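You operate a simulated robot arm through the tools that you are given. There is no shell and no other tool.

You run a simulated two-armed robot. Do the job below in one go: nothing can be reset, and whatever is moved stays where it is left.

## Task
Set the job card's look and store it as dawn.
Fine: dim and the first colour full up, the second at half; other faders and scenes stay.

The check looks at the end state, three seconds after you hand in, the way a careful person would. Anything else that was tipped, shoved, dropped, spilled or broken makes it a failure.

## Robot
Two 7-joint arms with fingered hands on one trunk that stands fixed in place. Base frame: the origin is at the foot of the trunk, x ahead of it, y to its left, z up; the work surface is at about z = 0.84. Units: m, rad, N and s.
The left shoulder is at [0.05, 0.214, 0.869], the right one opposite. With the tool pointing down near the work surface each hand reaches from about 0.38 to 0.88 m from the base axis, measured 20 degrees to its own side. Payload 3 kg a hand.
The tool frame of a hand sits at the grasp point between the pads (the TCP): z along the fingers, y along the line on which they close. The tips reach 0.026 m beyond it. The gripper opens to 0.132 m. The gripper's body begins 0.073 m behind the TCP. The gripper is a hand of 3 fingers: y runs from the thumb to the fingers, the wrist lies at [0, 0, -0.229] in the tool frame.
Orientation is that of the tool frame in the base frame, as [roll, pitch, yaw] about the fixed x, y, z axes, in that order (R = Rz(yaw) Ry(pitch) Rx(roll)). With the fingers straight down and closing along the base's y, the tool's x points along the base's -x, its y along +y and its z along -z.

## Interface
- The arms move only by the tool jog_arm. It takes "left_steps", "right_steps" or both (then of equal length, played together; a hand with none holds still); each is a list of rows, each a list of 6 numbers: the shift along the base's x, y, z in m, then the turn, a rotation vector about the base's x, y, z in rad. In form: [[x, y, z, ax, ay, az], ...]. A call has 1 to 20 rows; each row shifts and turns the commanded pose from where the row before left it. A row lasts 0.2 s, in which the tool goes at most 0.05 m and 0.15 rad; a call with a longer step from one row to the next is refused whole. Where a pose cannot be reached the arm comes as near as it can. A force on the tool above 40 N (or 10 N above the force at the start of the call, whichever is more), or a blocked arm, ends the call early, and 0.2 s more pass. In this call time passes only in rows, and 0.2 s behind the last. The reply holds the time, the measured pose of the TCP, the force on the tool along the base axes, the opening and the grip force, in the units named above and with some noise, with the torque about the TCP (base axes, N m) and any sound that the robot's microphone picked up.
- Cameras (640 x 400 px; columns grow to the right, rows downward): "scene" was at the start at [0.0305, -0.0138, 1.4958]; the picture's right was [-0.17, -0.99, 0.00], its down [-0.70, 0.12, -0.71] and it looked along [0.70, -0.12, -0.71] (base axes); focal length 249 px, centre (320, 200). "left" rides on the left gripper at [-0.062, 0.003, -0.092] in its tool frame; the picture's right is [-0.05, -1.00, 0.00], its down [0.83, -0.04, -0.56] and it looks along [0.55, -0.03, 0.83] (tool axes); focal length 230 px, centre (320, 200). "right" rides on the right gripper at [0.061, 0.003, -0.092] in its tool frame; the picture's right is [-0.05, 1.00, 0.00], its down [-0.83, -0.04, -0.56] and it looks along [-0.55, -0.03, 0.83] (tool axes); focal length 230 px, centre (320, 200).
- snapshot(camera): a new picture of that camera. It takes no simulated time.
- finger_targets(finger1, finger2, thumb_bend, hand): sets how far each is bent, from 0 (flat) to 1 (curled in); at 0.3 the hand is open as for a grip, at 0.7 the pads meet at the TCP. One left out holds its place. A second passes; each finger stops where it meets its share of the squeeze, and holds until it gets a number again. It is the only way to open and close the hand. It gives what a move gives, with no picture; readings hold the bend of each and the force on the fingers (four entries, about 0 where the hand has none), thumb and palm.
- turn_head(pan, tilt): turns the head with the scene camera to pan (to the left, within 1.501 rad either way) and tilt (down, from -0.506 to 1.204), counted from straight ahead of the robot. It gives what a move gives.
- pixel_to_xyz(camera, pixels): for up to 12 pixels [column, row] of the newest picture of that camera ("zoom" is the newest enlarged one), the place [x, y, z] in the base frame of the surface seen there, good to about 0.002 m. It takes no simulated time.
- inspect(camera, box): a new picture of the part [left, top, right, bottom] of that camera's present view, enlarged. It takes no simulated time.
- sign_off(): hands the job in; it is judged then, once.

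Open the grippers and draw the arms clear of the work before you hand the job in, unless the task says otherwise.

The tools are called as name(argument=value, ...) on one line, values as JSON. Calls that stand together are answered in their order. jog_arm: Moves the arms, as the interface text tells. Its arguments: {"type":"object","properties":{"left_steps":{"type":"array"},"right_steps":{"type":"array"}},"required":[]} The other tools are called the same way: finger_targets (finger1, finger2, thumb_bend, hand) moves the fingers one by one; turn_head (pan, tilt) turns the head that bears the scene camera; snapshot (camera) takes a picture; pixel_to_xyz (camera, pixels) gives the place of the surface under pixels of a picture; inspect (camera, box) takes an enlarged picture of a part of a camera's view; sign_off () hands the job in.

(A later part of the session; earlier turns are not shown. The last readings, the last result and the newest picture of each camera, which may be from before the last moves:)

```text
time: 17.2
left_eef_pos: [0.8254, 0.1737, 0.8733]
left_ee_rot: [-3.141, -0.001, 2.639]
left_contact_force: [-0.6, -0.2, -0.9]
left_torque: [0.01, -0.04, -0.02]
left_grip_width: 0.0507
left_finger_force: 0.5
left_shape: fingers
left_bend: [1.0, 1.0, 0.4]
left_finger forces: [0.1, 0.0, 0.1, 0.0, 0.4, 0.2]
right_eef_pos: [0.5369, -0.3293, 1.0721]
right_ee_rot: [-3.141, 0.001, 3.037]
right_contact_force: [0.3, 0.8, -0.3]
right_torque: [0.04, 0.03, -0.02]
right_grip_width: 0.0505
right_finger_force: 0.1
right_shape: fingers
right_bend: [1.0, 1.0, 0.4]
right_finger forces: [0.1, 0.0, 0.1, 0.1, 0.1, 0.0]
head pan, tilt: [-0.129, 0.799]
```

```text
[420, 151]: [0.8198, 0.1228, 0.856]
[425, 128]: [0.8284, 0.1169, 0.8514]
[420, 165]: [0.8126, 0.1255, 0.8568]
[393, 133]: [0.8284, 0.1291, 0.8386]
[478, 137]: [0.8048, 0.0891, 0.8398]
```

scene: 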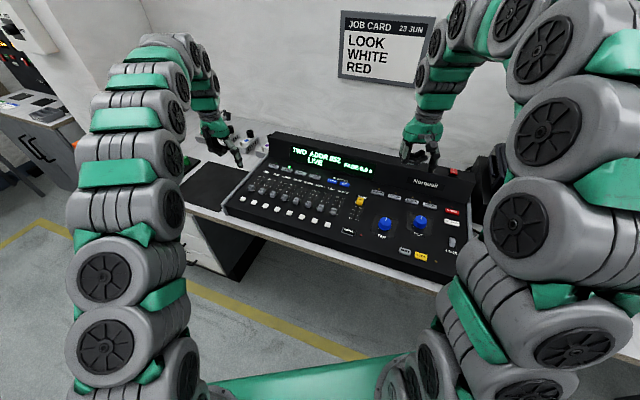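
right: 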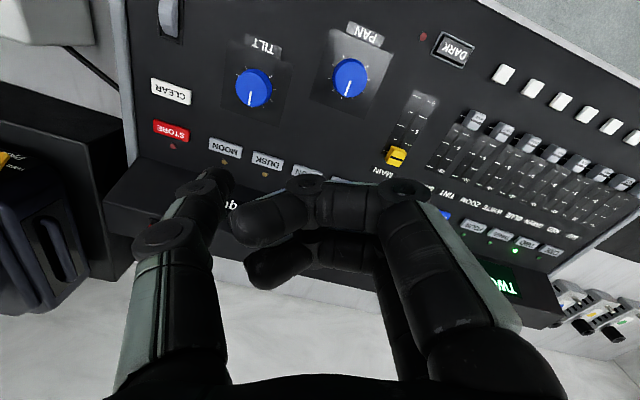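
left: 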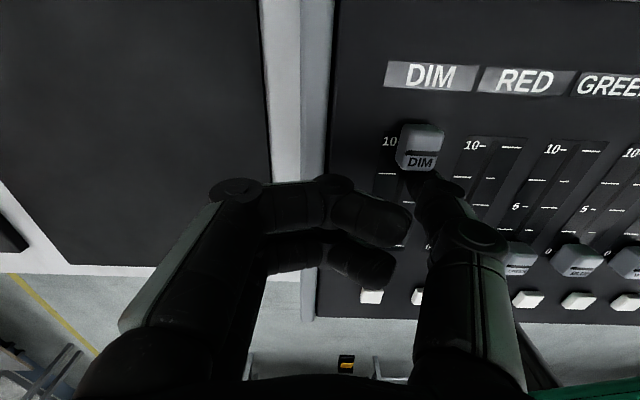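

The stripe is at v≈0.659 in this camera versus 0.663 for the 10 mark, so about 4 mm remain. I keep pushing in 1.5 mm rows.

jog_arm(left_steps=[[0.00131, -0.00072, 0, 0, 0, 0], [0.00131, -0.00072, 0, 0, 0, 0], [0.00088, -0.00048, 0, 0, 0, 0]])

snapshot(camera="left")

pixel_to_xyz(camera="left", pixels=[[420, 151], [420, 165], [391, 143], [475, 148]])

```text
time: 18.0
left_eef_pos: [0.8278, 0.1728, 0.874]
left_ee_rot: [3.141, -0.001, 2.641]
left_contact_force: [-6.5, 3.2, 0.8]
left_torque: [-0.05, 0.15, -0.36]
left_grip_width: 0.0508
left_finger_force: 3.1
left_shape: fingers
left_bend: [1.0, 1.0, 0.4]
left_finger forces: [0.0, 0.0, 0.1, 0.0, 6.5, 0.1]
right_eef_pos: [0.5373, -0.3298, 1.0716]
right_ee_rot: [3.141, 0.001, 3.036]
right_contact_force: [0.3, 0.3, -0.1]
right_torque: [0.0, -0.01, -0.02]
right_grip_width: 0.0505
right_finger_force: 0.0
right_shape: fingers
right_bend: [1.0, 1.0, 0.4]
right_finger forces: [0.0, 0.0, 0.0, 0.0, 0.0, 0.0]
head pan, tilt: [-0.129, 0.799]
```

```text
taken
```

left: 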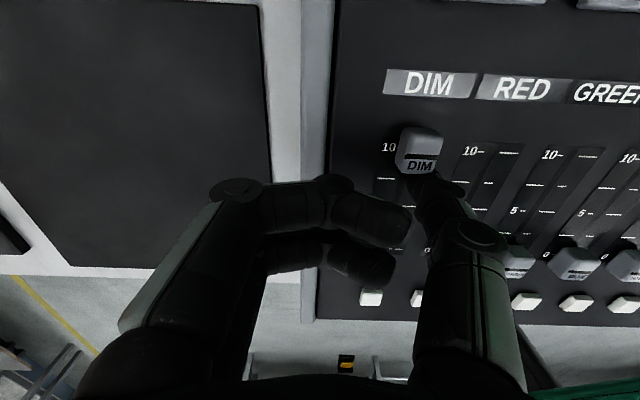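

```text
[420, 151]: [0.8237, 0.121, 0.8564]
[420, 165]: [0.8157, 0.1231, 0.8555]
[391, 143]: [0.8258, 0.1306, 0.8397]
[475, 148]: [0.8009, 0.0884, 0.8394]
```

DIM has hit its end stop (7 N against travel, at TCP v≈0.642). I back off 10 mm, rise 40 mm and look at the result.

jog_arm(left_steps=[[-0.00438, 0.00241, 0, 0, 0, 0], [-0.00438, 0.00241, 0, 0, 0, 0], [0, 0, 0.02, 0, 0, 0], [0, 0, 0.02, 0, 0, 0], [-0.0242, -0.0001, 0, 0, 0, 0], [-0.0242, -0.0001, 0, 0, 0, 0], [-0.0242, -0.0001, 0, 0, 0, 0], [-0.0242, -0.0001, 0, 0, 0, 0]])

inspect(camera="scene", box=[230, 145, 310, 205])

snapshot(camera="left")

```text
time: 19.8
left_eef_pos: [0.7216, 0.1782, 0.9139]
left_ee_rot: [-3.141, -0.001, 2.637]
left_contact_force: [0.0, 0.4, -0.8]
left_torque: [-0.01, -0.02, -0.02]
left_grip_width: 0.0506
left_finger_force: 0.0
left_shape: fingers
left_bend: [1.0, 1.0, 0.4]
left_finger forces: [0.0, 0.0, 0.0, 0.0, 0.0, 0.0]
right_eef_pos: [0.5381, -0.3299, 1.0721]
right_ee_rot: [-3.141, 0.0, 3.037]
right_contact_force: [0.4, -0.2, 0.0]
right_torque: [0.02, -0.02, -0.01]
right_grip_width: 0.0504
right_finger_force: 0.1
right_shape: fingers
right_bend: [1.0, 1.0, 0.4]
right_finger forces: [0.1, 0.0, 0.0, 0.0, 0.0, 0.0]
head pan, tilt: [-0.129, 0.799]
```

```text
6.67 times, centred on (270, 175) of scene
```

zoom: 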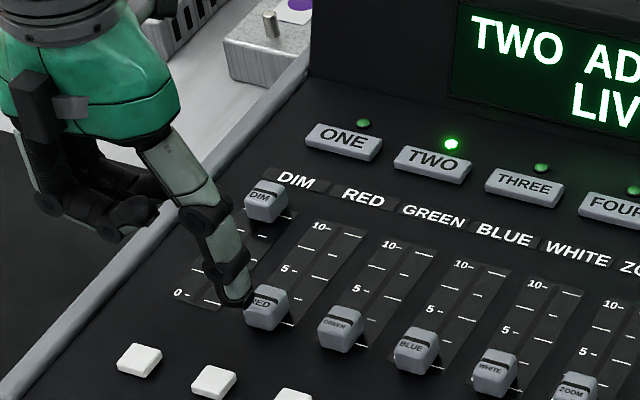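

```text
taken
```

left: 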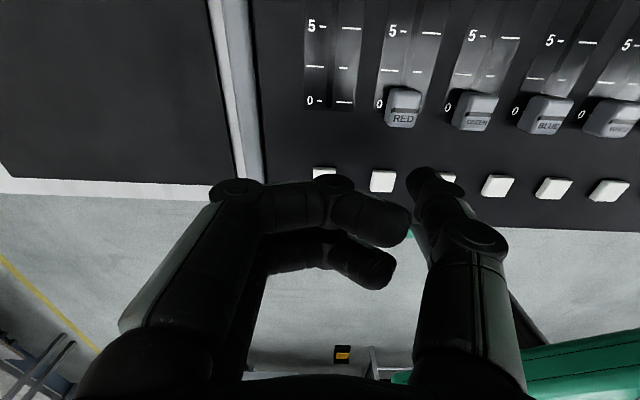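

DIM now sits at 10. The thumb is in front of RED (cap at (265,308) in zoom); I lower 40 mm, then push RED 46 mm, stopping short of 5.

jog_arm(left_steps=[[0, 0, -0.02, 0, 0, 0], [0, 0, -0.01, 0, 0, 0], [0, 0, -0.005, 0, 0, 0], [0, 0, -0.005, 0, 0, 0], [0.00438, -0.00241, 0, 0, 0, 0], [0.00438, -0.00241, 0, 0, 0, 0], [0.00438, -0.00241, 0, 0, 0, 0], [0.00438, -0.00241, 0, 0, 0, 0]])

snapshot(camera="left")

inspect(camera="scene", box=[230, 145, 310, 205])

```text
time: 21.6
left_eef_pos: [0.7405, 0.1673, 0.8731]
left_ee_rot: [-3.141, 0.0, 2.642]
left_contact_force: [-0.2, -0.4, -0.3]
left_torque: [0.0, 0.0, -0.05]
left_grip_width: 0.0507
left_finger_force: 0.1
left_shape: fingers
left_bend: [1.0, 1.0, 0.4]
left_finger forces: [0.0, 0.0, 0.1, 0.0, 0.2, 0.1]
right_eef_pos: [0.5373, -0.3294, 1.0726]
right_ee_rot: [3.141, 0.0, 3.036]
right_contact_force: [0.5, -0.1, -0.5]
right_torque: [0.0, -0.03, 0.01]
right_grip_width: 0.0506
right_finger_force: 0.2
right_shape: fingers
right_bend: [1.0, 1.0, 0.4]
right_finger forces: [0.1, 0.1, 0.1, 0.0, 0.1, 0.0]
head pan, tilt: [-0.129, 0.799]
```

```text
taken
```

left: 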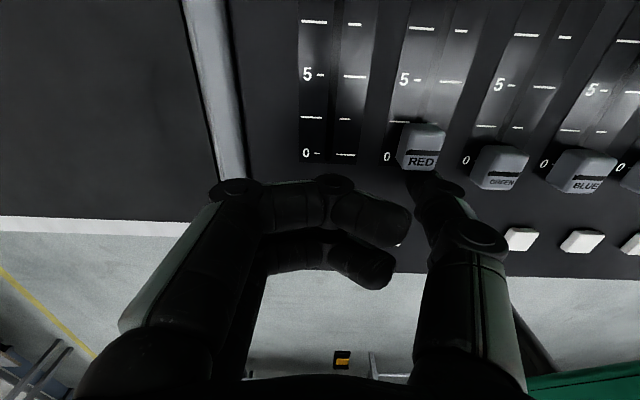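

```text
6.67 times, centred on (270, 175) of scene
```

zoom: 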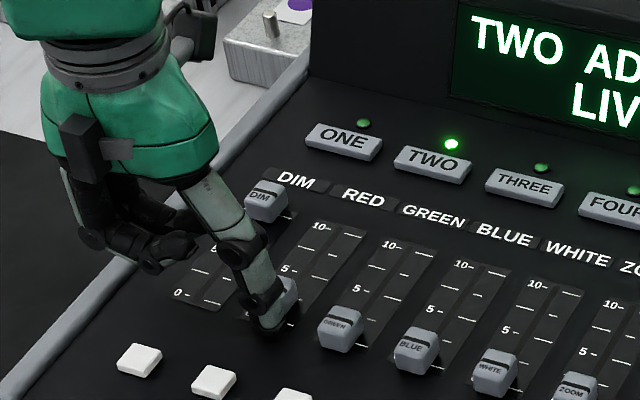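

RED has begun to move (cap at (420,148) in left picture). I push 28 mm more and check against the 5 mark.

jog_arm(left_steps=[[0.0035, -0.00193, 0, 0, 0, 0], [0.0035, -0.00193, 0, 0, 0, 0], [0.0035, -0.00193, 0, 0, 0, 0], [0.0035, -0.00193, 0, 0, 0, 0], [0.0035, -0.00193, 0, 0, 0, 0], [0.0035, -0.00193, 0, 0, 0, 0], [0.0035, -0.00193, 0, 0, 0, 0]])

snapshot(camera="left")

inspect(camera="scene", box=[240, 155, 304, 200])

```text
time: 23.2
left_eef_pos: [0.7645, 0.1532, 0.8736]
left_ee_rot: [-3.139, -0.001, 2.639]
left_contact_force: [-0.1, 0.6, -0.5]
left_torque: [-0.01, 0.02, 0.02]
left_grip_width: 0.0508
left_finger_force: 0.0
left_shape: fingers
left_bend: [1.0, 1.0, 0.4]
left_finger forces: [0.0, 0.1, 0.0, 0.0, 0.1, 0.0]
right_eef_pos: [0.537, -0.33, 1.0719]
right_ee_rot: [3.141, 0.001, 3.037]
right_contact_force: [0.0, 0.2, -0.2]
right_torque: [0.03, -0.02, 0.03]
right_grip_width: 0.0505
right_finger_force: 0.0
right_shape: fingers
right_bend: [1.0, 1.0, 0.4]
right_finger forces: [0.0, 0.1, 0.0, 0.0, 0.0, 0.0]
head pan, tilt: [-0.129, 0.799]
```

```text
taken
```

left: 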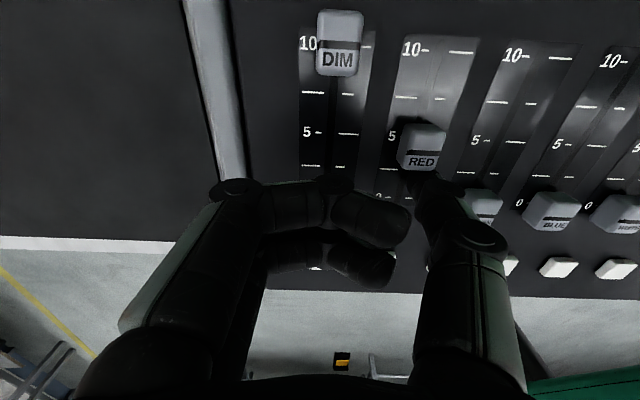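

```text
8.89 times, centred on (272, 178) of scene
```

zoom: 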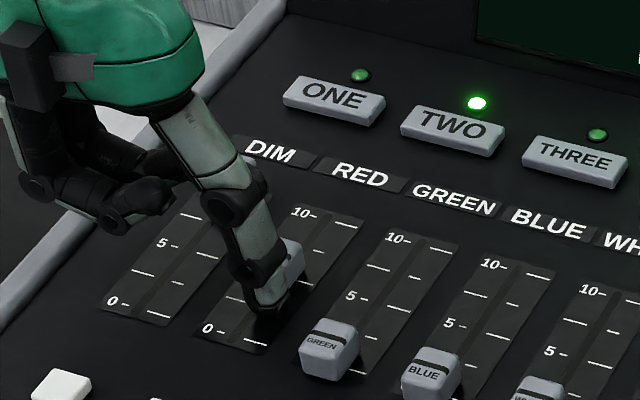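

RED is just below the 5 mark. I measure the RED stripe (421,153) against the DIM stripe (339,45), which is at 10, 40 mm further along.

pixel_to_xyz(camera="left", pixels=[[410, 154], [421, 153], [432, 152], [328, 45], [339, 44], [350, 43], [483, 204], [550, 207], [308, 131], [348, 134], [393, 136], [475, 141]])

inspect(camera="left", box=[290, 0, 520, 220])

```text
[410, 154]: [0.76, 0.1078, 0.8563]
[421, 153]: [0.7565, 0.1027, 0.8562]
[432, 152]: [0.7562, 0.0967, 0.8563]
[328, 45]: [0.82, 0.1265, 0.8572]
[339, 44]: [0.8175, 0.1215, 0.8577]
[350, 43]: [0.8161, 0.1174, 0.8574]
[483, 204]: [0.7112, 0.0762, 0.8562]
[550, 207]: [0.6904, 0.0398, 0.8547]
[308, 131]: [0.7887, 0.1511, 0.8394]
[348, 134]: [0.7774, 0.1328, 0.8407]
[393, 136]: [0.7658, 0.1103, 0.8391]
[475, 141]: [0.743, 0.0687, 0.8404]
```

```text
1.82 times, centred on (405, 110) of left
```

zoom: 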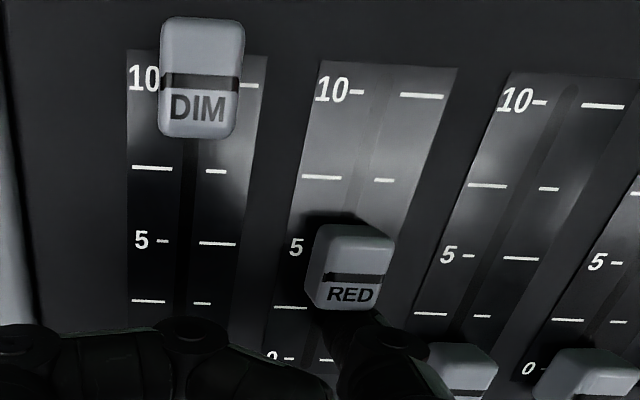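

The stripe reads v≈0.614 against 0.618 for the 5 mark, so about 3.5 mm short. I push 3 mm and then re-measure.

jog_arm(left_steps=[[0.00131, -0.00072, 0, 0, 0, 0], [0.00131, -0.00072, 0, 0, 0, 0]])

inspect(camera="left", box=[290, 0, 520, 220])

```text
time: 23.8
left_eef_pos: [0.7679, 0.1523, 0.8722]
left_ee_rot: [3.141, 0.001, 2.64]
left_contact_force: [0.3, 0.1, -0.6]
left_torque: [0.02, 0.01, -0.01]
left_grip_width: 0.0509
left_finger_force: 0.0
left_shape: fingers
left_bend: [1.0, 1.0, 0.4]
left_finger forces: [0.1, 0.0, 0.0, 0.1, 0.1, 0.1]
right_eef_pos: [0.536, -0.3291, 1.0715]
right_ee_rot: [3.14, -0.001, 3.035]
right_contact_force: [0.1, 0.0, -0.1]
right_torque: [0.01, -0.01, -0.02]
right_grip_width: 0.0506
right_finger_force: 0.1
right_shape: fingers
right_bend: [1.0, 1.0, 0.4]
right_finger forces: [0.0, 0.1, 0.1, 0.1, 0.1, 0.1]
head pan, tilt: [-0.129, 0.799]
```

```text
1.82 times, centred on (405, 110) of left
```

zoom: 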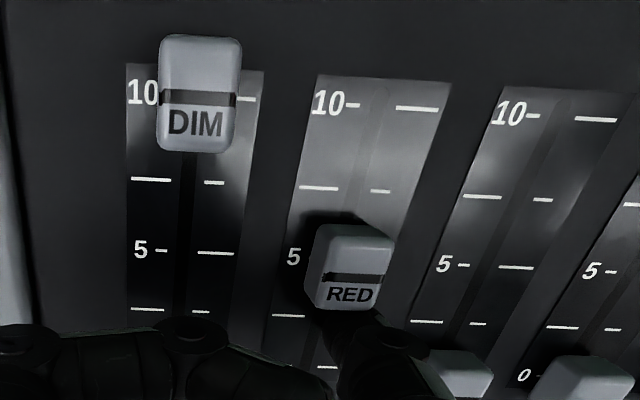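

The cap advanced relative to the scale. I measure stripe and marks from this zoom.

pixel_to_xyz(camera="zoom", pixels=[[330, 276], [345, 278], [360, 279], [375, 280], [175, 96], [198, 98], [220, 99], [161, 251], [215, 253], [463, 265], [515, 267], [592, 271]])

snapshot(camera="scene")

```text
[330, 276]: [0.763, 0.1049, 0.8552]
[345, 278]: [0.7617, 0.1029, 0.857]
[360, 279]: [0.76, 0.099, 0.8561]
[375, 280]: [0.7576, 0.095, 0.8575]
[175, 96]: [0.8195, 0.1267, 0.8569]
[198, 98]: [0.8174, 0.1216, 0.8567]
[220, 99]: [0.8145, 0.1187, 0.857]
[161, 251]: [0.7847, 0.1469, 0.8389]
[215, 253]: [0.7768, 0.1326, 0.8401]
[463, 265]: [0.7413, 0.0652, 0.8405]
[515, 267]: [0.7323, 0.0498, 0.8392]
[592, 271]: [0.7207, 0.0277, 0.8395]
```

```text
taken
```

scene: 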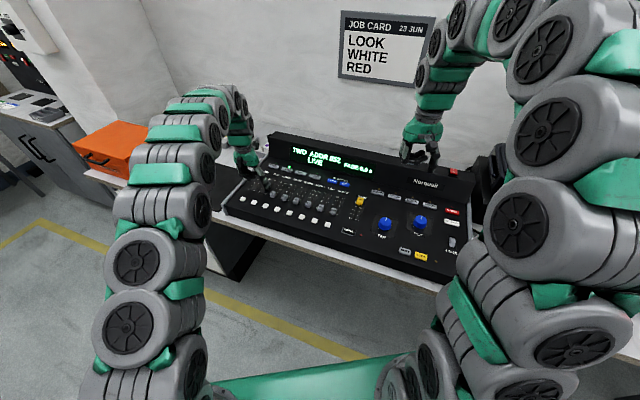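

RED's stripe reads v≈0.6178 against 0.6173 for the 5 mark: within a millimetre. I back off, rise and check from the scene camera.

jog_arm(left_steps=[[-0.00438, 0.00241, 0, 0, 0, 0], [-0.00438, 0.00241, 0, 0, 0, 0], [-0.00438, 0.00241, 0, 0, 0, 0], [0, 0, 0.02, 0, 0, 0], [0, 0, 0.02, 0, 0, 0], [-0.03, -0.01, 0.01, 0, 0, 0], [-0.03, -0.01, 0, 0, 0, 0]])

inspect(camera="scene", box=[240, 155, 320, 210])

inspect(camera="left", box=[200, 0, 640, 220])

```text
time: 25.4
left_eef_pos: [0.6937, 0.1394, 0.9226]
left_ee_rot: [-3.141, -0.003, 2.64]
left_contact_force: [-0.1, 1.7, 0.4]
left_torque: [0.01, 0.02, -0.02]
left_grip_width: 0.0508
left_finger_force: 0.1
left_shape: fingers
left_bend: [1.0, 1.0, 0.4]
left_finger forces: [0.0, 0.0, 0.0, 0.1, 0.0, 0.0]
right_eef_pos: [0.5367, -0.33, 1.0719]
right_ee_rot: [-3.142, 0.0, 3.037]
right_contact_force: [-1.1, 0.2, -0.5]
right_torque: [0.0, 0.03, 0.01]
right_grip_width: 0.0504
right_finger_force: 0.1
right_shape: fingers
right_bend: [1.0, 1.0, 0.4]
right_finger forces: [0.0, 0.0, 0.0, 0.0, 0.1, 0.0]
head pan, tilt: [-0.129, 0.799]
```

```text
7.27 times, centred on (280, 182) of scene
```

zoom: 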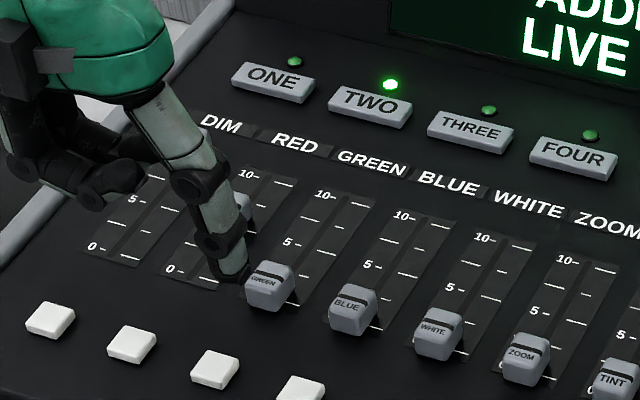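

```text
1.45 times, centred on (420, 110) of left
```

zoom: 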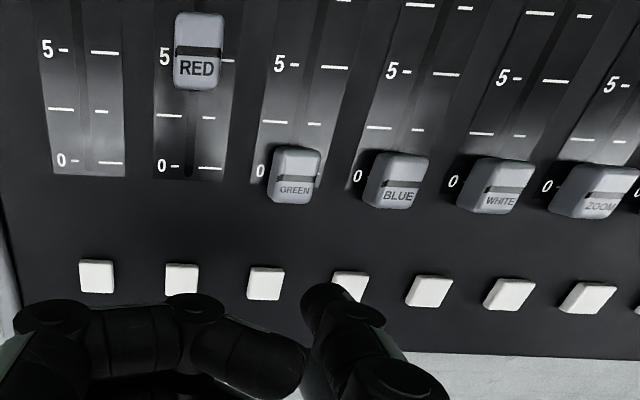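

RED sits at 5 and GREEN, BLUE etc. stay at 0. I move across at safe height (tip ≈0.90) to just in front of WHITE.

jog_arm(left_steps=[[-0.0127, -0.0279, 0, 0, 0, 0], [-0.0127, -0.0279, 0, 0, 0, 0], [-0.0127, -0.0278, 0, 0, 0, 0]])

inspect(camera="scene", box=[230, 155, 330, 220])

snapshot(camera="left")

```text
time: 26.2
left_eef_pos: [0.6554, 0.0575, 0.9238]
left_ee_rot: [-3.14, 0.001, 2.64]
left_contact_force: [-0.2, -0.2, 0.5]
left_torque: [0.0, -0.04, -0.02]
left_grip_width: 0.0508
left_finger_force: 0.1
left_shape: fingers
left_bend: [1.0, 1.0, 0.4]
left_finger forces: [0.2, 0.1, 0.1, 0.0, 0.0, 0.1]
right_eef_pos: [0.5369, -0.3284, 1.072]
right_ee_rot: [3.14, -0.001, 3.037]
right_contact_force: [0.7, 0.1, 0.1]
right_torque: [-0.01, 0.0, -0.03]
right_grip_width: 0.0506
right_finger_force: 0.1
right_shape: fingers
right_bend: [1.0, 1.0, 0.4]
right_finger forces: [0.0, 0.1, 0.0, 0.0, 0.0, 0.0]
head pan, tilt: [-0.129, 0.799]
```

```text
6.15 times, centred on (280, 188) of scene
```

zoom: 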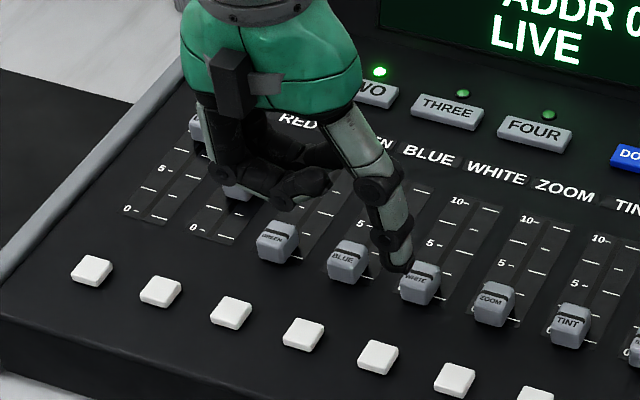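

```text
taken
```

left: 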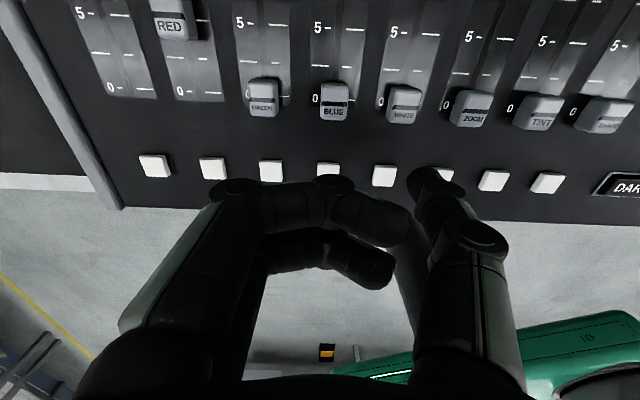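

The thumb has the same alignment to WHITE as it had to RED (cap at (403,105) in the left picture). I lower 50 mm and start the push.

jog_arm(left_steps=[[0, 0, -0.025, 0, 0, 0], [0, 0, -0.015, 0, 0, 0], [0, 0, -0.005, 0, 0, 0], [0, 0, -0.005, 0, 0, 0], [0.00438, -0.00241, 0, 0, 0, 0], [0.00438, -0.00241, 0, 0, 0, 0], [0.00438, -0.00241, 0, 0, 0, 0], [0.00438, -0.00241, 0, 0, 0, 0], [0.00438, -0.00241, 0, 0, 0, 0]])

snapshot(camera="left")

inspect(camera="scene", box=[230, 155, 330, 220])

```text
time: 28.2
left_eef_pos: [0.6778, 0.0444, 0.8733]
left_ee_rot: [-3.14, 0.001, 2.64]
left_contact_force: [0.2, 0.9, -0.2]
left_torque: [0.03, 0.0, -0.01]
left_grip_width: 0.0508
left_finger_force: 0.0
left_shape: fingers
left_bend: [1.0, 1.0, 0.4]
left_finger forces: [0.0, 0.0, 0.0, 0.1, 0.1, 0.1]
right_eef_pos: [0.5378, -0.3287, 1.0717]
right_ee_rot: [3.14, 0.0, 3.036]
right_contact_force: [0.5, 0.4, -0.1]
right_torque: [0.02, -0.02, -0.01]
right_grip_width: 0.0505
right_finger_force: 0.1
right_shape: fingers
right_bend: [1.0, 1.0, 0.4]
right_finger forces: [0.0, 0.0, 0.0, 0.0, 0.1, 0.1]
head pan, tilt: [-0.129, 0.799]
```

```text
taken
```

left: 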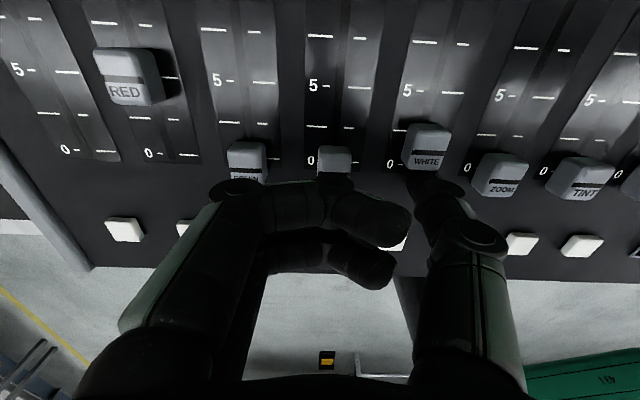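

```text
6.15 times, centred on (280, 188) of scene
```

zoom: 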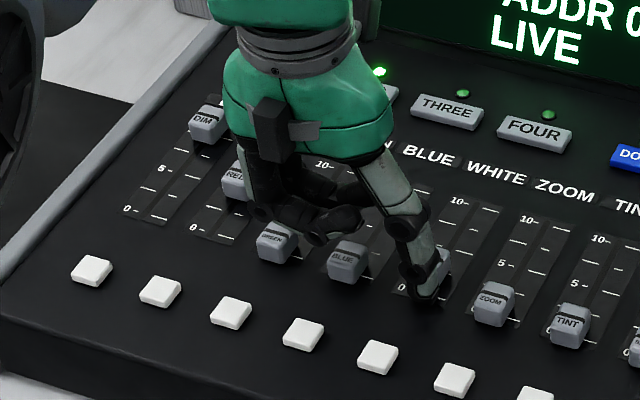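

WHITE is moving with the thumb while its neighbours stay. I push 60 mm more, then use small steps.

jog_arm(left_steps=[[0.00438, -0.00241, 0, 0, 0, 0], [0.00438, -0.00241, 0, 0, 0, 0], [0.00438, -0.00241, 0, 0, 0, 0], [0.00438, -0.00241, 0, 0, 0, 0], [0.00438, -0.00241, 0, 0, 0, 0], [0.00438, -0.00241, 0, 0, 0, 0], [0.00438, -0.00241, 0, 0, 0, 0], [0.00438, -0.00241, 0, 0, 0, 0], [0.00438, -0.00241, 0, 0, 0, 0], [0.00438, -0.00241, 0, 0, 0, 0], [0.00438, -0.00241, 0, 0, 0, 0], [0.00438, -0.00241, 0, 0, 0, 0]])

snapshot(camera="left")

```text
time: 30.8
left_eef_pos: [0.7314, 0.0172, 0.8742]
left_ee_rot: [-3.141, 0.0, 2.639]
left_contact_force: [1.0, 0.6, 0.2]
left_torque: [-0.03, -0.01, -0.02]
left_grip_width: 0.0509
left_finger_force: 0.3
left_shape: fingers
left_bend: [1.0, 1.0, 0.4]
left_finger forces: [0.0, 0.0, 0.0, 0.0, 0.1, 0.0]
right_eef_pos: [0.5364, -0.3291, 1.0733]
right_ee_rot: [-3.141, 0.0, 3.038]
right_contact_force: [-0.3, 1.1, 0.7]
right_torque: [0.0, -0.01, -0.03]
right_grip_width: 0.0506
right_finger_force: 0.0
right_shape: fingers
right_bend: [1.0, 1.0, 0.4]
right_finger forces: [0.1, 0.1, 0.0, 0.1, 0.1, 0.0]
head pan, tilt: [-0.129, 0.799]
```

```text
taken
```

left: 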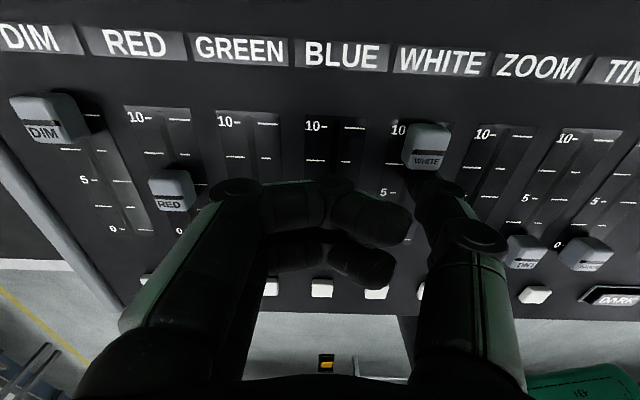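

WHITE is nearly at 10 (TCP v≈0.632, stop expected at ≈0.642). I do 1.5 mm rows.

jog_arm(left_steps=[[0.00131, -0.00072, 0, 0, 0, 0], [0.00131, -0.00072, 0, 0, 0, 0], [0.00131, -0.00072, 0, 0, 0, 0], [0.00131, -0.00072, 0, 0, 0, 0], [0.00131, -0.00072, 0, 0, 0, 0]])

jog_arm(left_steps=[[0.00088, -0.00048, 0, 0, 0, 0], [0.00088, -0.00048, 0, 0, 0, 0]])

snapshot(camera="left")

```text
time: 32.0
left_eef_pos: [0.7372, 0.0129, 0.8735]
left_ee_rot: [-3.141, -0.002, 2.639]
left_contact_force: [-1.3, 1.0, 0.1]
left_torque: [0.02, 0.02, -0.06]
left_grip_width: 0.0506
left_finger_force: 1.0
left_shape: fingers
left_bend: [1.0, 1.0, 0.4]
left_finger forces: [0.1, 0.0, 0.0, 0.0, 1.1, 0.1]
right_eef_pos: [0.5375, -0.3291, 1.0715]
right_ee_rot: [3.14, 0.0, 3.037]
right_contact_force: [0.2, 0.2, 0.4]
right_torque: [0.03, -0.02, 0.01]
right_grip_width: 0.0506
right_finger_force: 0.1
right_shape: fingers
right_bend: [1.0, 1.0, 0.4]
right_finger forces: [0.0, 0.1, 0.0, 0.0, 0.0, 0.0]
head pan, tilt: [-0.129, 0.799]
```

```text
time: 32.6
left_eef_pos: [0.7396, 0.011, 0.8736]
left_ee_rot: [3.141, -0.003, 2.64]
left_contact_force: [-3.3, 2.2, -0.7]
left_torque: [0.06, 0.07, -0.31]
left_grip_width: 0.051
left_finger_force: 2.4
left_shape: fingers
left_bend: [1.0, 1.0, 0.4]
left_finger forces: [0.0, 0.0, 0.0, 0.1, 4.3, 0.1]
right_eef_pos: [0.538, -0.33, 1.0726]
right_ee_rot: [-3.141, 0.001, 3.038]
right_contact_force: [-0.1, -0.5, -0.5]
right_torque: [0.0, -0.02, -0.01]
right_grip_width: 0.0505
right_finger_force: 0.0
right_shape: fingers
right_bend: [1.0, 1.0, 0.4]
right_finger forces: [0.1, 0.0, 0.1, 0.0, 0.1, 0.0]
head pan, tilt: [-0.129, 0.799]
```

```text
taken
```

left: 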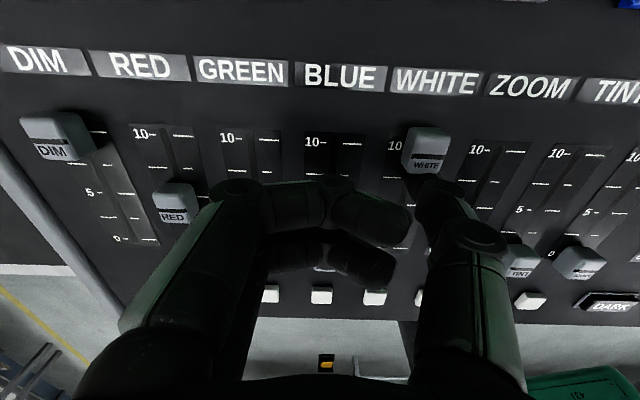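

WHITE hit its end stop (≈4 N against travel at v≈0.6426). I back off, rise and withdraw the left hand to the side at a safe height.

jog_arm(left_steps=[[-0.00438, 0.00241, 0, 0, 0, 0], [-0.00438, 0.00241, 0, 0, 0, 0], [0, 0, 0.02, 0, 0, 0], [0, 0, 0.03, 0, 0, 0], [0, 0, 0.04, 0, 0, 0], [-0.01, 0.03, 0.03, 0, 0, 0], [-0.01, 0.03, 0.03, 0, 0, 0], [-0.015, 0.03, 0.03, 0, 0, 0], [-0.015, 0.03, 0.03, 0, 0, 0], [-0.015, 0.03, 0.02, 0, 0, 0], [-0.015, 0.03, 0, 0, 0, 0], [-0.015, 0.03, 0, 0, 0, 0]])

inspect(camera="scene", box=[230, 150, 330, 220])

snapshot(camera="scene")

snapshot(camera="left")

```text
time: 35.2
left_eef_pos: [0.6359, 0.2269, 1.1024]
left_ee_rot: [-3.141, -0.002, 2.637]
left_contact_force: [-0.7, -0.2, 0.2]
left_torque: [0.02, 0.01, 0.0]
left_grip_width: 0.0507
left_finger_force: 0.1
left_shape: fingers
left_bend: [1.0, 1.0, 0.4]
left_finger forces: [0.0, 0.0, 0.0, 0.1, 0.0, 0.1]
right_eef_pos: [0.5369, -0.3295, 1.0727]
right_ee_rot: [-3.141, 0.0, 3.037]
right_contact_force: [-1.5, 0.0, -0.1]
right_torque: [0.02, -0.04, -0.01]
right_grip_width: 0.0508
right_finger_force: 0.0
right_shape: fingers
right_bend: [1.0, 1.0, 0.4]
right_finger forces: [0.0, 0.0, 0.1, 0.1, 0.0, 0.1]
head pan, tilt: [-0.129, 0.799]
```

```text
5.71 times, centred on (280, 185) of scene
```

zoom: 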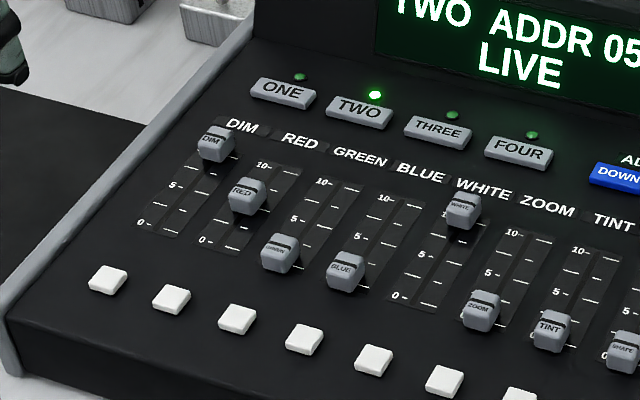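

```text
taken
```

scene: 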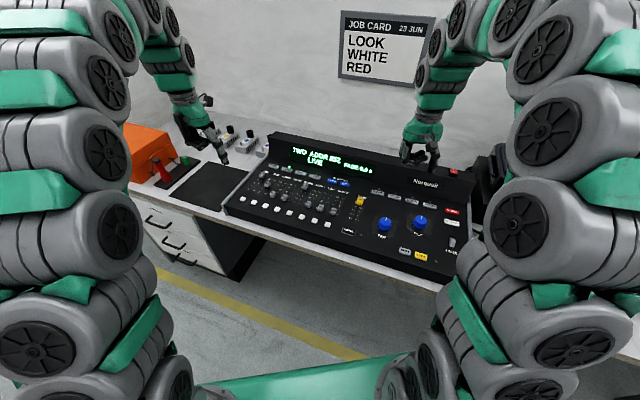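

```text
taken
```

left: 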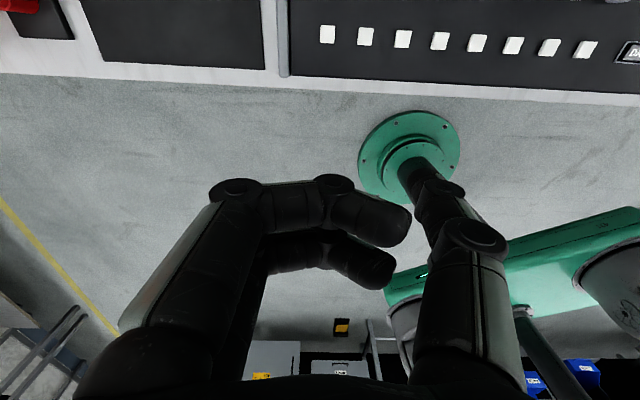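

The zoom shows DIM and WHITE at 10 and RED near 5, all others at 0. I verify the stripe positions with a close zoom.

inspect(camera="scene", box=[245, 165, 325, 215])

```text
8.00 times, centred on (285, 190) of scene
```

zoom: 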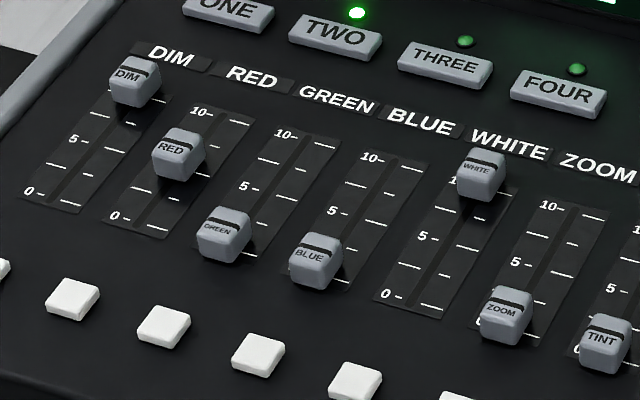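

pixel_to_xyz(camera="zoom", pixels=[[180, 140], [170, 138], [190, 143], [133, 68], [141, 71], [482, 163], [492, 166], [228, 221], [318, 247], [82, 140], [252, 187], [340, 212]])

```text
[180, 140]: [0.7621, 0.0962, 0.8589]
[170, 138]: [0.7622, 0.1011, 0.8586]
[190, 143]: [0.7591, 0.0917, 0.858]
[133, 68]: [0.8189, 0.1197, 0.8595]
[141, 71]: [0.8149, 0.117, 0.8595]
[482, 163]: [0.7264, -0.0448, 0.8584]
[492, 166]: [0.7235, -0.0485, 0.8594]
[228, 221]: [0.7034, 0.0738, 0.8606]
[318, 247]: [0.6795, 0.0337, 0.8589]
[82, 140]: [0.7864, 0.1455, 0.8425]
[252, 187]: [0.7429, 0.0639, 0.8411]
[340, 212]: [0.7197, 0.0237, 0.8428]
```

RED reads within about 1 mm of the 5 mark, DIM/WHITE at 10. Before going to STORE with the right hand I check how close the lamp on the desk's right side stands.

snapshot(camera="right")

pixel_to_xyz(camera="right", pixels=[[50, 30], [100, 40], [100, 140], [50, 150], [100, 200], [20, 200], [60, 260], [10, 165], [120, 250], [172, 130], [345, 187], [90, 300]])

```text
taken
```

right: 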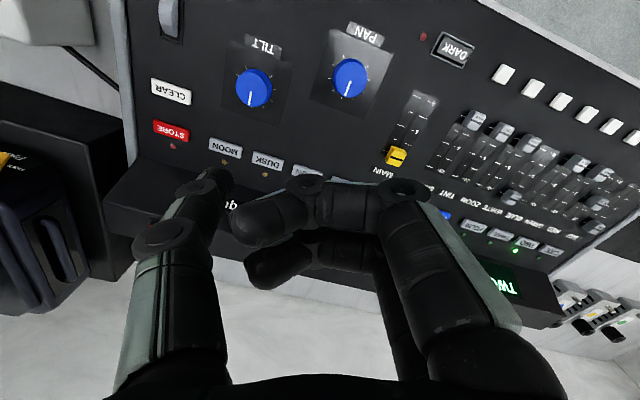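

```text
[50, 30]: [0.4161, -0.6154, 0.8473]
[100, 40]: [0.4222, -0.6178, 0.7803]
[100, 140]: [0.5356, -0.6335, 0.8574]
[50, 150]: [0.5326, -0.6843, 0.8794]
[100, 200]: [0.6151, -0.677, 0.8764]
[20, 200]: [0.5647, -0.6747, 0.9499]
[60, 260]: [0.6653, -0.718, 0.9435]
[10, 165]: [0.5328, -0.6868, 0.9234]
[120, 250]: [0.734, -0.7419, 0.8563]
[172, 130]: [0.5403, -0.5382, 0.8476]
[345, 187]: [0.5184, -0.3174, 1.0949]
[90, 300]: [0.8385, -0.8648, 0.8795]
```

The lamp lies beyond y≈-0.63, clear of the STORE button at (0.541,-0.539). I move the right thumb above STORE at tip height ≈0.91.

jog_arm(right_steps=[[0.0022, -0.0313, -0.01, 0, 0, 0], [0.0022, -0.0313, -0.02, 0, 0, 0], [0.0022, -0.0313, -0.03, 0, 0, 0], [0.0022, -0.0313, -0.035, 0, 0, 0], [0.0022, -0.0313, -0.035, 0, 0, 0]])

snapshot(camera="right")

inspect(camera="scene", box=[370, 120, 500, 260])

```text
time: 36.4
left_eef_pos: [0.6356, 0.2262, 1.1022]
left_ee_rot: [3.141, -0.002, 2.64]
left_contact_force: [0.8, 0.8, -0.2]
left_torque: [0.06, -0.02, 0.0]
left_grip_width: 0.0507
left_finger_force: 0.1
left_shape: fingers
left_bend: [1.0, 1.0, 0.4]
left_finger forces: [0.0, 0.1, 0.0, 0.1, 0.1, 0.1]
right_eef_pos: [0.5493, -0.4846, 0.9417]
right_ee_rot: [-3.141, 0.001, 3.039]
right_contact_force: [0.1, -0.6, 0.2]
right_torque: [0.01, -0.01, 0.01]
right_grip_width: 0.0506
right_finger_force: 0.1
right_shape: fingers
right_bend: [1.0, 1.0, 0.4]
right_finger forces: [0.0, 0.0, 0.1, 0.1, 0.0, 0.0]
head pan, tilt: [-0.129, 0.799]
```

```text
taken
```

right: 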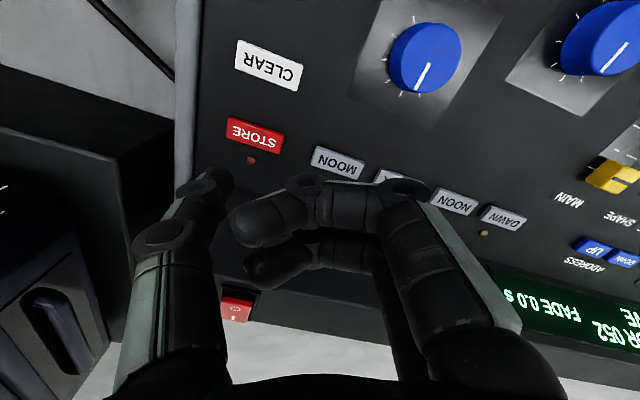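

```text
2.86 times, centred on (435, 190) of scene
```

zoom: 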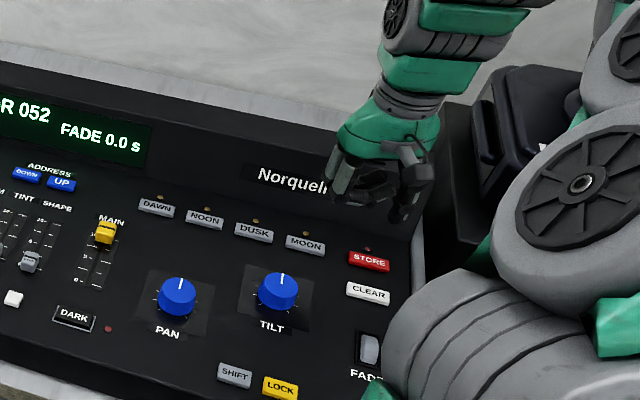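

The thumb hovers over STORE with the lamp well clear. I measure the tip against the button from the right camera.

pixel_to_xyz(camera="right", pixels=[[225, 175], [218, 172], [228, 185], [255, 135], [232, 130], [280, 140], [255, 122], [252, 148], [252, 160]])

```text
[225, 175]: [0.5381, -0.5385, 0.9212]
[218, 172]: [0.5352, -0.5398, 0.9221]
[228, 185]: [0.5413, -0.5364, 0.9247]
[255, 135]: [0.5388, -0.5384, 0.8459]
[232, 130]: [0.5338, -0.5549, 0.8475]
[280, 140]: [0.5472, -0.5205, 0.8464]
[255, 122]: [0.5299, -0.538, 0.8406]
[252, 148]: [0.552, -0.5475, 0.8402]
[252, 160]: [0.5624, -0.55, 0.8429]
```

The tip is centred over STORE to within a few millimetres; I shift 3 mm toward me and descend to ≈8 mm above, then feel downward in 1.5 mm rows.

jog_arm(right_steps=[[-0.003, 0, -0.02, 0, 0, 0], [0, 0, -0.02, 0, 0, 0], [0, 0, -0.015, 0, 0, 0], [0, 0, -0.005, 0, 0, 0]])

jog_arm(right_steps=[[0, 0, -0.0015, 0, 0, 0], [0, 0, -0.0015, 0, 0, 0], [0, 0, -0.0015, 0, 0, 0]])

inspect(camera="right", box=[150, 80, 400, 240])

```text
time: 37.4
left_eef_pos: [0.6357, 0.227, 1.1018]
left_ee_rot: [3.14, 0.001, 2.639]
left_contact_force: [-0.2, 1.2, 0.1]
left_torque: [-0.01, 0.01, 0.02]
left_grip_width: 0.0507
left_finger_force: 0.0
left_shape: fingers
left_bend: [1.0, 1.0, 0.4]
left_finger forces: [0.0, 0.0, 0.1, 0.0, 0.0, 0.0]
right_eef_pos: [0.5456, -0.4852, 0.8804]
right_ee_rot: [3.14, 0.0, 3.037]
right_contact_force: [0.2, -0.8, 0.7]
right_torque: [0.01, 0.02, 0.0]
right_grip_width: 0.0508
right_finger_force: 0.0
right_shape: fingers
right_bend: [1.0, 1.0, 0.4]
right_finger forces: [0.1, 0.0, 0.0, 0.0, 0.0, 0.0]
head pan, tilt: [-0.129, 0.799]
```

```text
time: 38.2
left_eef_pos: [0.6356, 0.2264, 1.1013]
left_ee_rot: [-3.142, -0.001, 2.638]
left_contact_force: [0.0, -0.7, -0.6]
left_torque: [-0.01, 0.02, -0.02]
left_grip_width: 0.0508
left_finger_force: 0.1
left_shape: fingers
left_bend: [1.0, 1.0, 0.4]
left_finger forces: [0.0, 0.0, 0.0, 0.0, 0.1, 0.1]
right_eef_pos: [0.5452, -0.4859, 0.8772]
right_ee_rot: [3.141, 0.0, 3.036]
right_contact_force: [-0.1, 0.3, -0.1]
right_torque: [-0.02, 0.0, -0.01]
right_grip_width: 0.0509
right_finger_force: 0.5
right_shape: fingers
right_bend: [1.0, 1.0, 0.4]
right_finger forces: [0.0, 0.0, 0.1, 0.0, 0.5, 0.0]
head pan, tilt: [-0.129, 0.799]
```

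```text
2.50 times, centred on (275, 160) of right
```

zoom: 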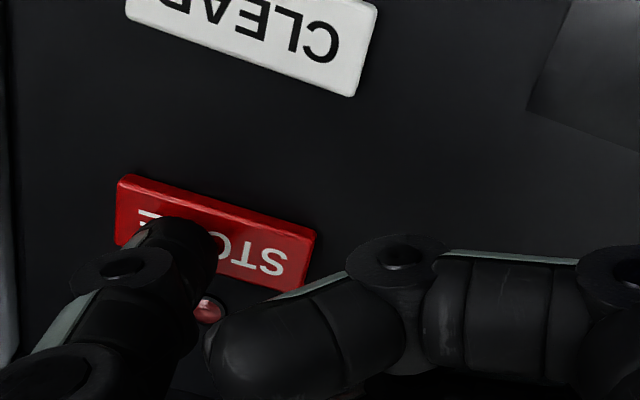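

The thumb is on STORE (thumb force 0.5 N beginning). I press on in 1 mm rows.

jog_arm(right_steps=[[0, 0, -0.001, 0, 0, 0], [0, 0, -0.001, 0, 0, 0]])

inspect(camera="right", box=[150, 80, 400, 240])

inspect(camera="scene", box=[280, 130, 480, 260])

```text
time: 38.8
left_eef_pos: [0.6363, 0.2262, 1.1023]
left_ee_rot: [-3.141, -0.001, 2.639]
left_contact_force: [0.9, -0.4, -0.5]
left_torque: [0.04, -0.03, 0.01]
left_grip_width: 0.0507
left_finger_force: 0.1
left_shape: fingers
left_bend: [1.0, 1.0, 0.4]
left_finger forces: [0.0, 0.1, 0.0, 0.1, 0.0, 0.0]
right_eef_pos: [0.5459, -0.4856, 0.8755]
right_ee_rot: [3.14, 0.0, 3.038]
right_contact_force: [0.2, 0.2, 1.7]
right_torque: [-0.1, 0.0, -0.03]
right_grip_width: 0.0508
right_finger_force: 1.0
right_shape: fingers
right_bend: [1.0, 1.0, 0.4]
right_finger forces: [0.0, 0.0, 0.0, 0.1, 1.4, 0.1]
head pan, tilt: [-0.129, 0.799]
heard: click
```

```text
2.50 times, centred on (275, 160) of right
```

zoom: 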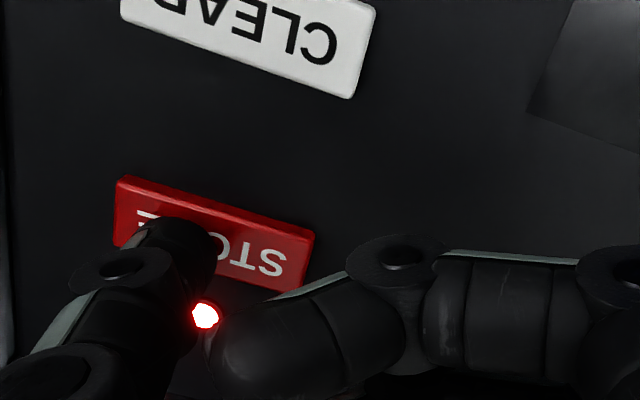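

```text
3.08 times, centred on (380, 195) of scene
```

zoom: 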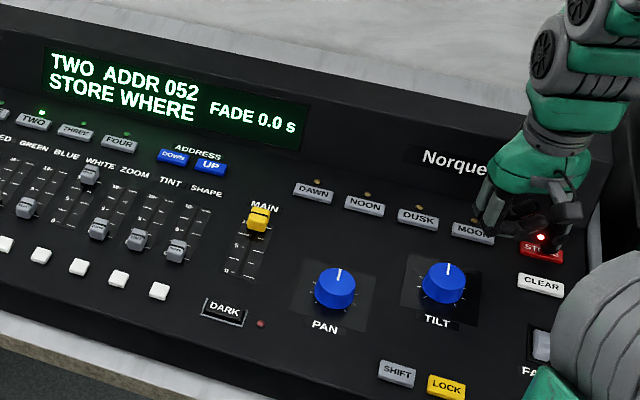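

STORE clicked, its LED is lit and the display says "STORE WHERE". I lift off and carry the thumb over DAWN at tip height ≈0.90.

jog_arm(right_steps=[[0, 0, 0.02, 0, 0, 0], [0, 0, 0.03, 0, 0, 0], [0.0207, 0.0381, 0, 0, 0, 0], [0.0207, 0.0381, 0, 0, 0, 0], [0.0207, 0.0381, 0, 0, 0, 0], [0.0207, 0.0381, 0, 0, 0, 0], [0.0207, 0.0381, 0, 0, 0, 0], [0.0205, 0.0382, 0, 0, 0, 0]])

snapshot(camera="right")

inspect(camera="scene", box=[300, 130, 460, 240])

```text
time: 40.6
left_eef_pos: [0.6359, 0.2266, 1.1011]
left_ee_rot: [-3.141, 0.001, 2.641]
left_contact_force: [-0.3, -0.3, -0.8]
left_torque: [-0.01, 0.02, -0.05]
left_grip_width: 0.051
left_finger_force: 0.1
left_shape: fingers
left_bend: [1.0, 1.0, 0.4]
left_finger forces: [0.1, 0.1, 0.1, 0.0, 0.0, 0.0]
right_eef_pos: [0.6685, -0.2556, 0.9261]
right_ee_rot: [-3.141, 0.002, 3.036]
right_contact_force: [0.1, 0.3, 1.0]
right_torque: [-0.02, -0.03, 0.0]
right_grip_width: 0.051
right_finger_force: 0.0
right_shape: fingers
right_bend: [1.0, 1.0, 0.4]
right_finger forces: [0.0, 0.0, 0.0, 0.0, 0.1, 0.0]
head pan, tilt: [-0.129, 0.799]
```

```text
taken
```

right: 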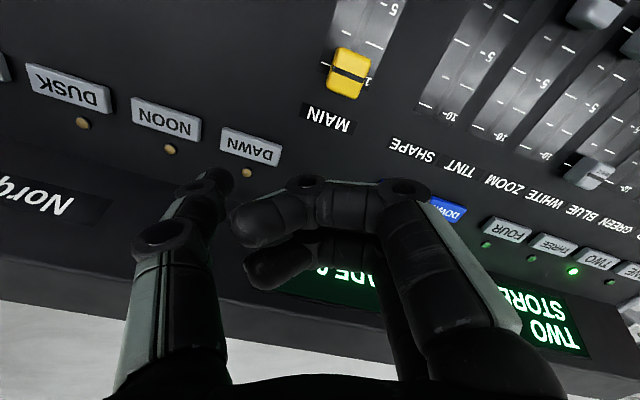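

```text
3.64 times, centred on (380, 185) of scene
```

zoom: 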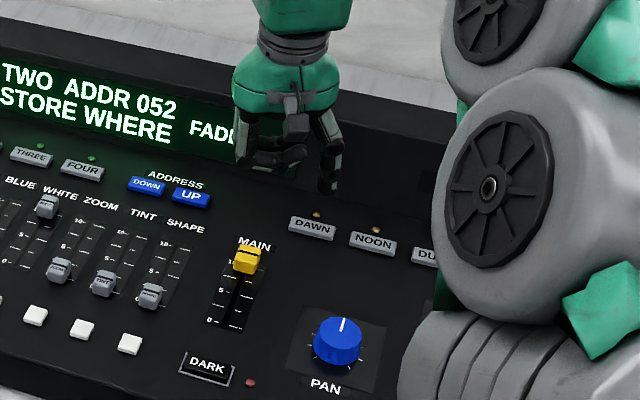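

The display still shows "STORE WHERE" and the thumb hovers near DAWN. I measure the tip (225,175) against the DAWN button (250,147) in the right picture.

pixel_to_xyz(camera="right", pixels=[[225, 175], [218, 172], [228, 185], [250, 147], [222, 138], [280, 155], [252, 138], [248, 158], [247, 172], [198, 135]])

```text
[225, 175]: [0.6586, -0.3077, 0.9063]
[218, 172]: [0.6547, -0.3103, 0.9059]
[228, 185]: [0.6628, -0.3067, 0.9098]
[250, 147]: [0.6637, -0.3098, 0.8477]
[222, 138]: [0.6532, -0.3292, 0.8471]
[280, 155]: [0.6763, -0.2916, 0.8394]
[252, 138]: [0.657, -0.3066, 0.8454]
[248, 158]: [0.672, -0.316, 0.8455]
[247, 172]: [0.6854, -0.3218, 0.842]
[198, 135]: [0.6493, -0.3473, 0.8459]
```

The tip is ≈4 mm short in x of DAWN's centre; I shift (+2, -2) mm, descend 44 mm and then feel down.

jog_arm(right_steps=[[0.002, -0.002, -0.02, 0, 0, 0], [0, 0, -0.015, 0, 0, 0], [0, 0, -0.009, 0, 0, 0], [0, 0, -0.002, 0, 0, 0], [0, 0, -0.0015, 0, 0, 0], [0, 0, -0.0015, 0, 0, 0]])

inspect(camera="right", box=[120, 80, 370, 240])

inspect(camera="scene", box=[270, 130, 430, 240])

```text
time: 42.0
left_eef_pos: [0.6362, 0.2268, 1.1021]
left_ee_rot: [3.141, -0.002, 2.64]
left_contact_force: [0.5, 0.0, 0.5]
left_torque: [0.0, -0.02, 0.03]
left_grip_width: 0.0506
left_finger_force: 0.0
left_shape: fingers
left_bend: [1.0, 1.0, 0.4]
left_finger forces: [0.0, 0.0, 0.1, 0.0, 0.1, 0.1]
right_eef_pos: [0.6712, -0.2596, 0.8763]
right_ee_rot: [-3.141, 0.001, 3.037]
right_contact_force: [-0.2, -0.9, 1.4]
right_torque: [-0.02, 0.01, 0.03]
right_grip_width: 0.0507
right_finger_force: 0.4
right_shape: fingers
right_bend: [1.0, 1.0, 0.4]
right_finger forces: [0.1, 0.1, 0.0, 0.0, 0.7, 0.0]
head pan, tilt: [-0.129, 0.799]
```

```text
2.50 times, centred on (245, 160) of right
```

zoom: 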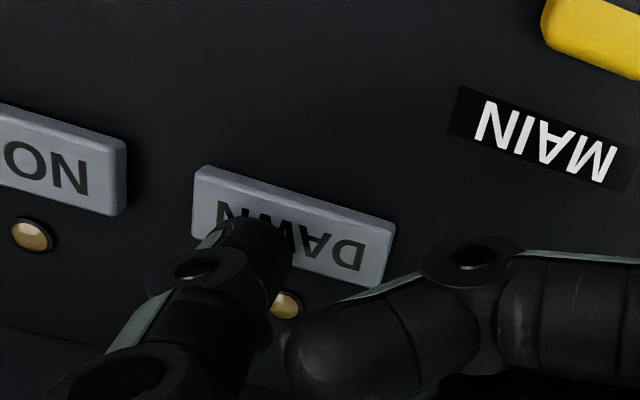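

```text
3.64 times, centred on (350, 185) of scene
```

zoom: 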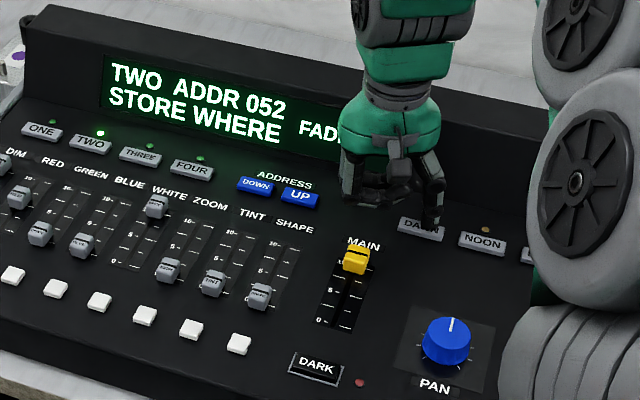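

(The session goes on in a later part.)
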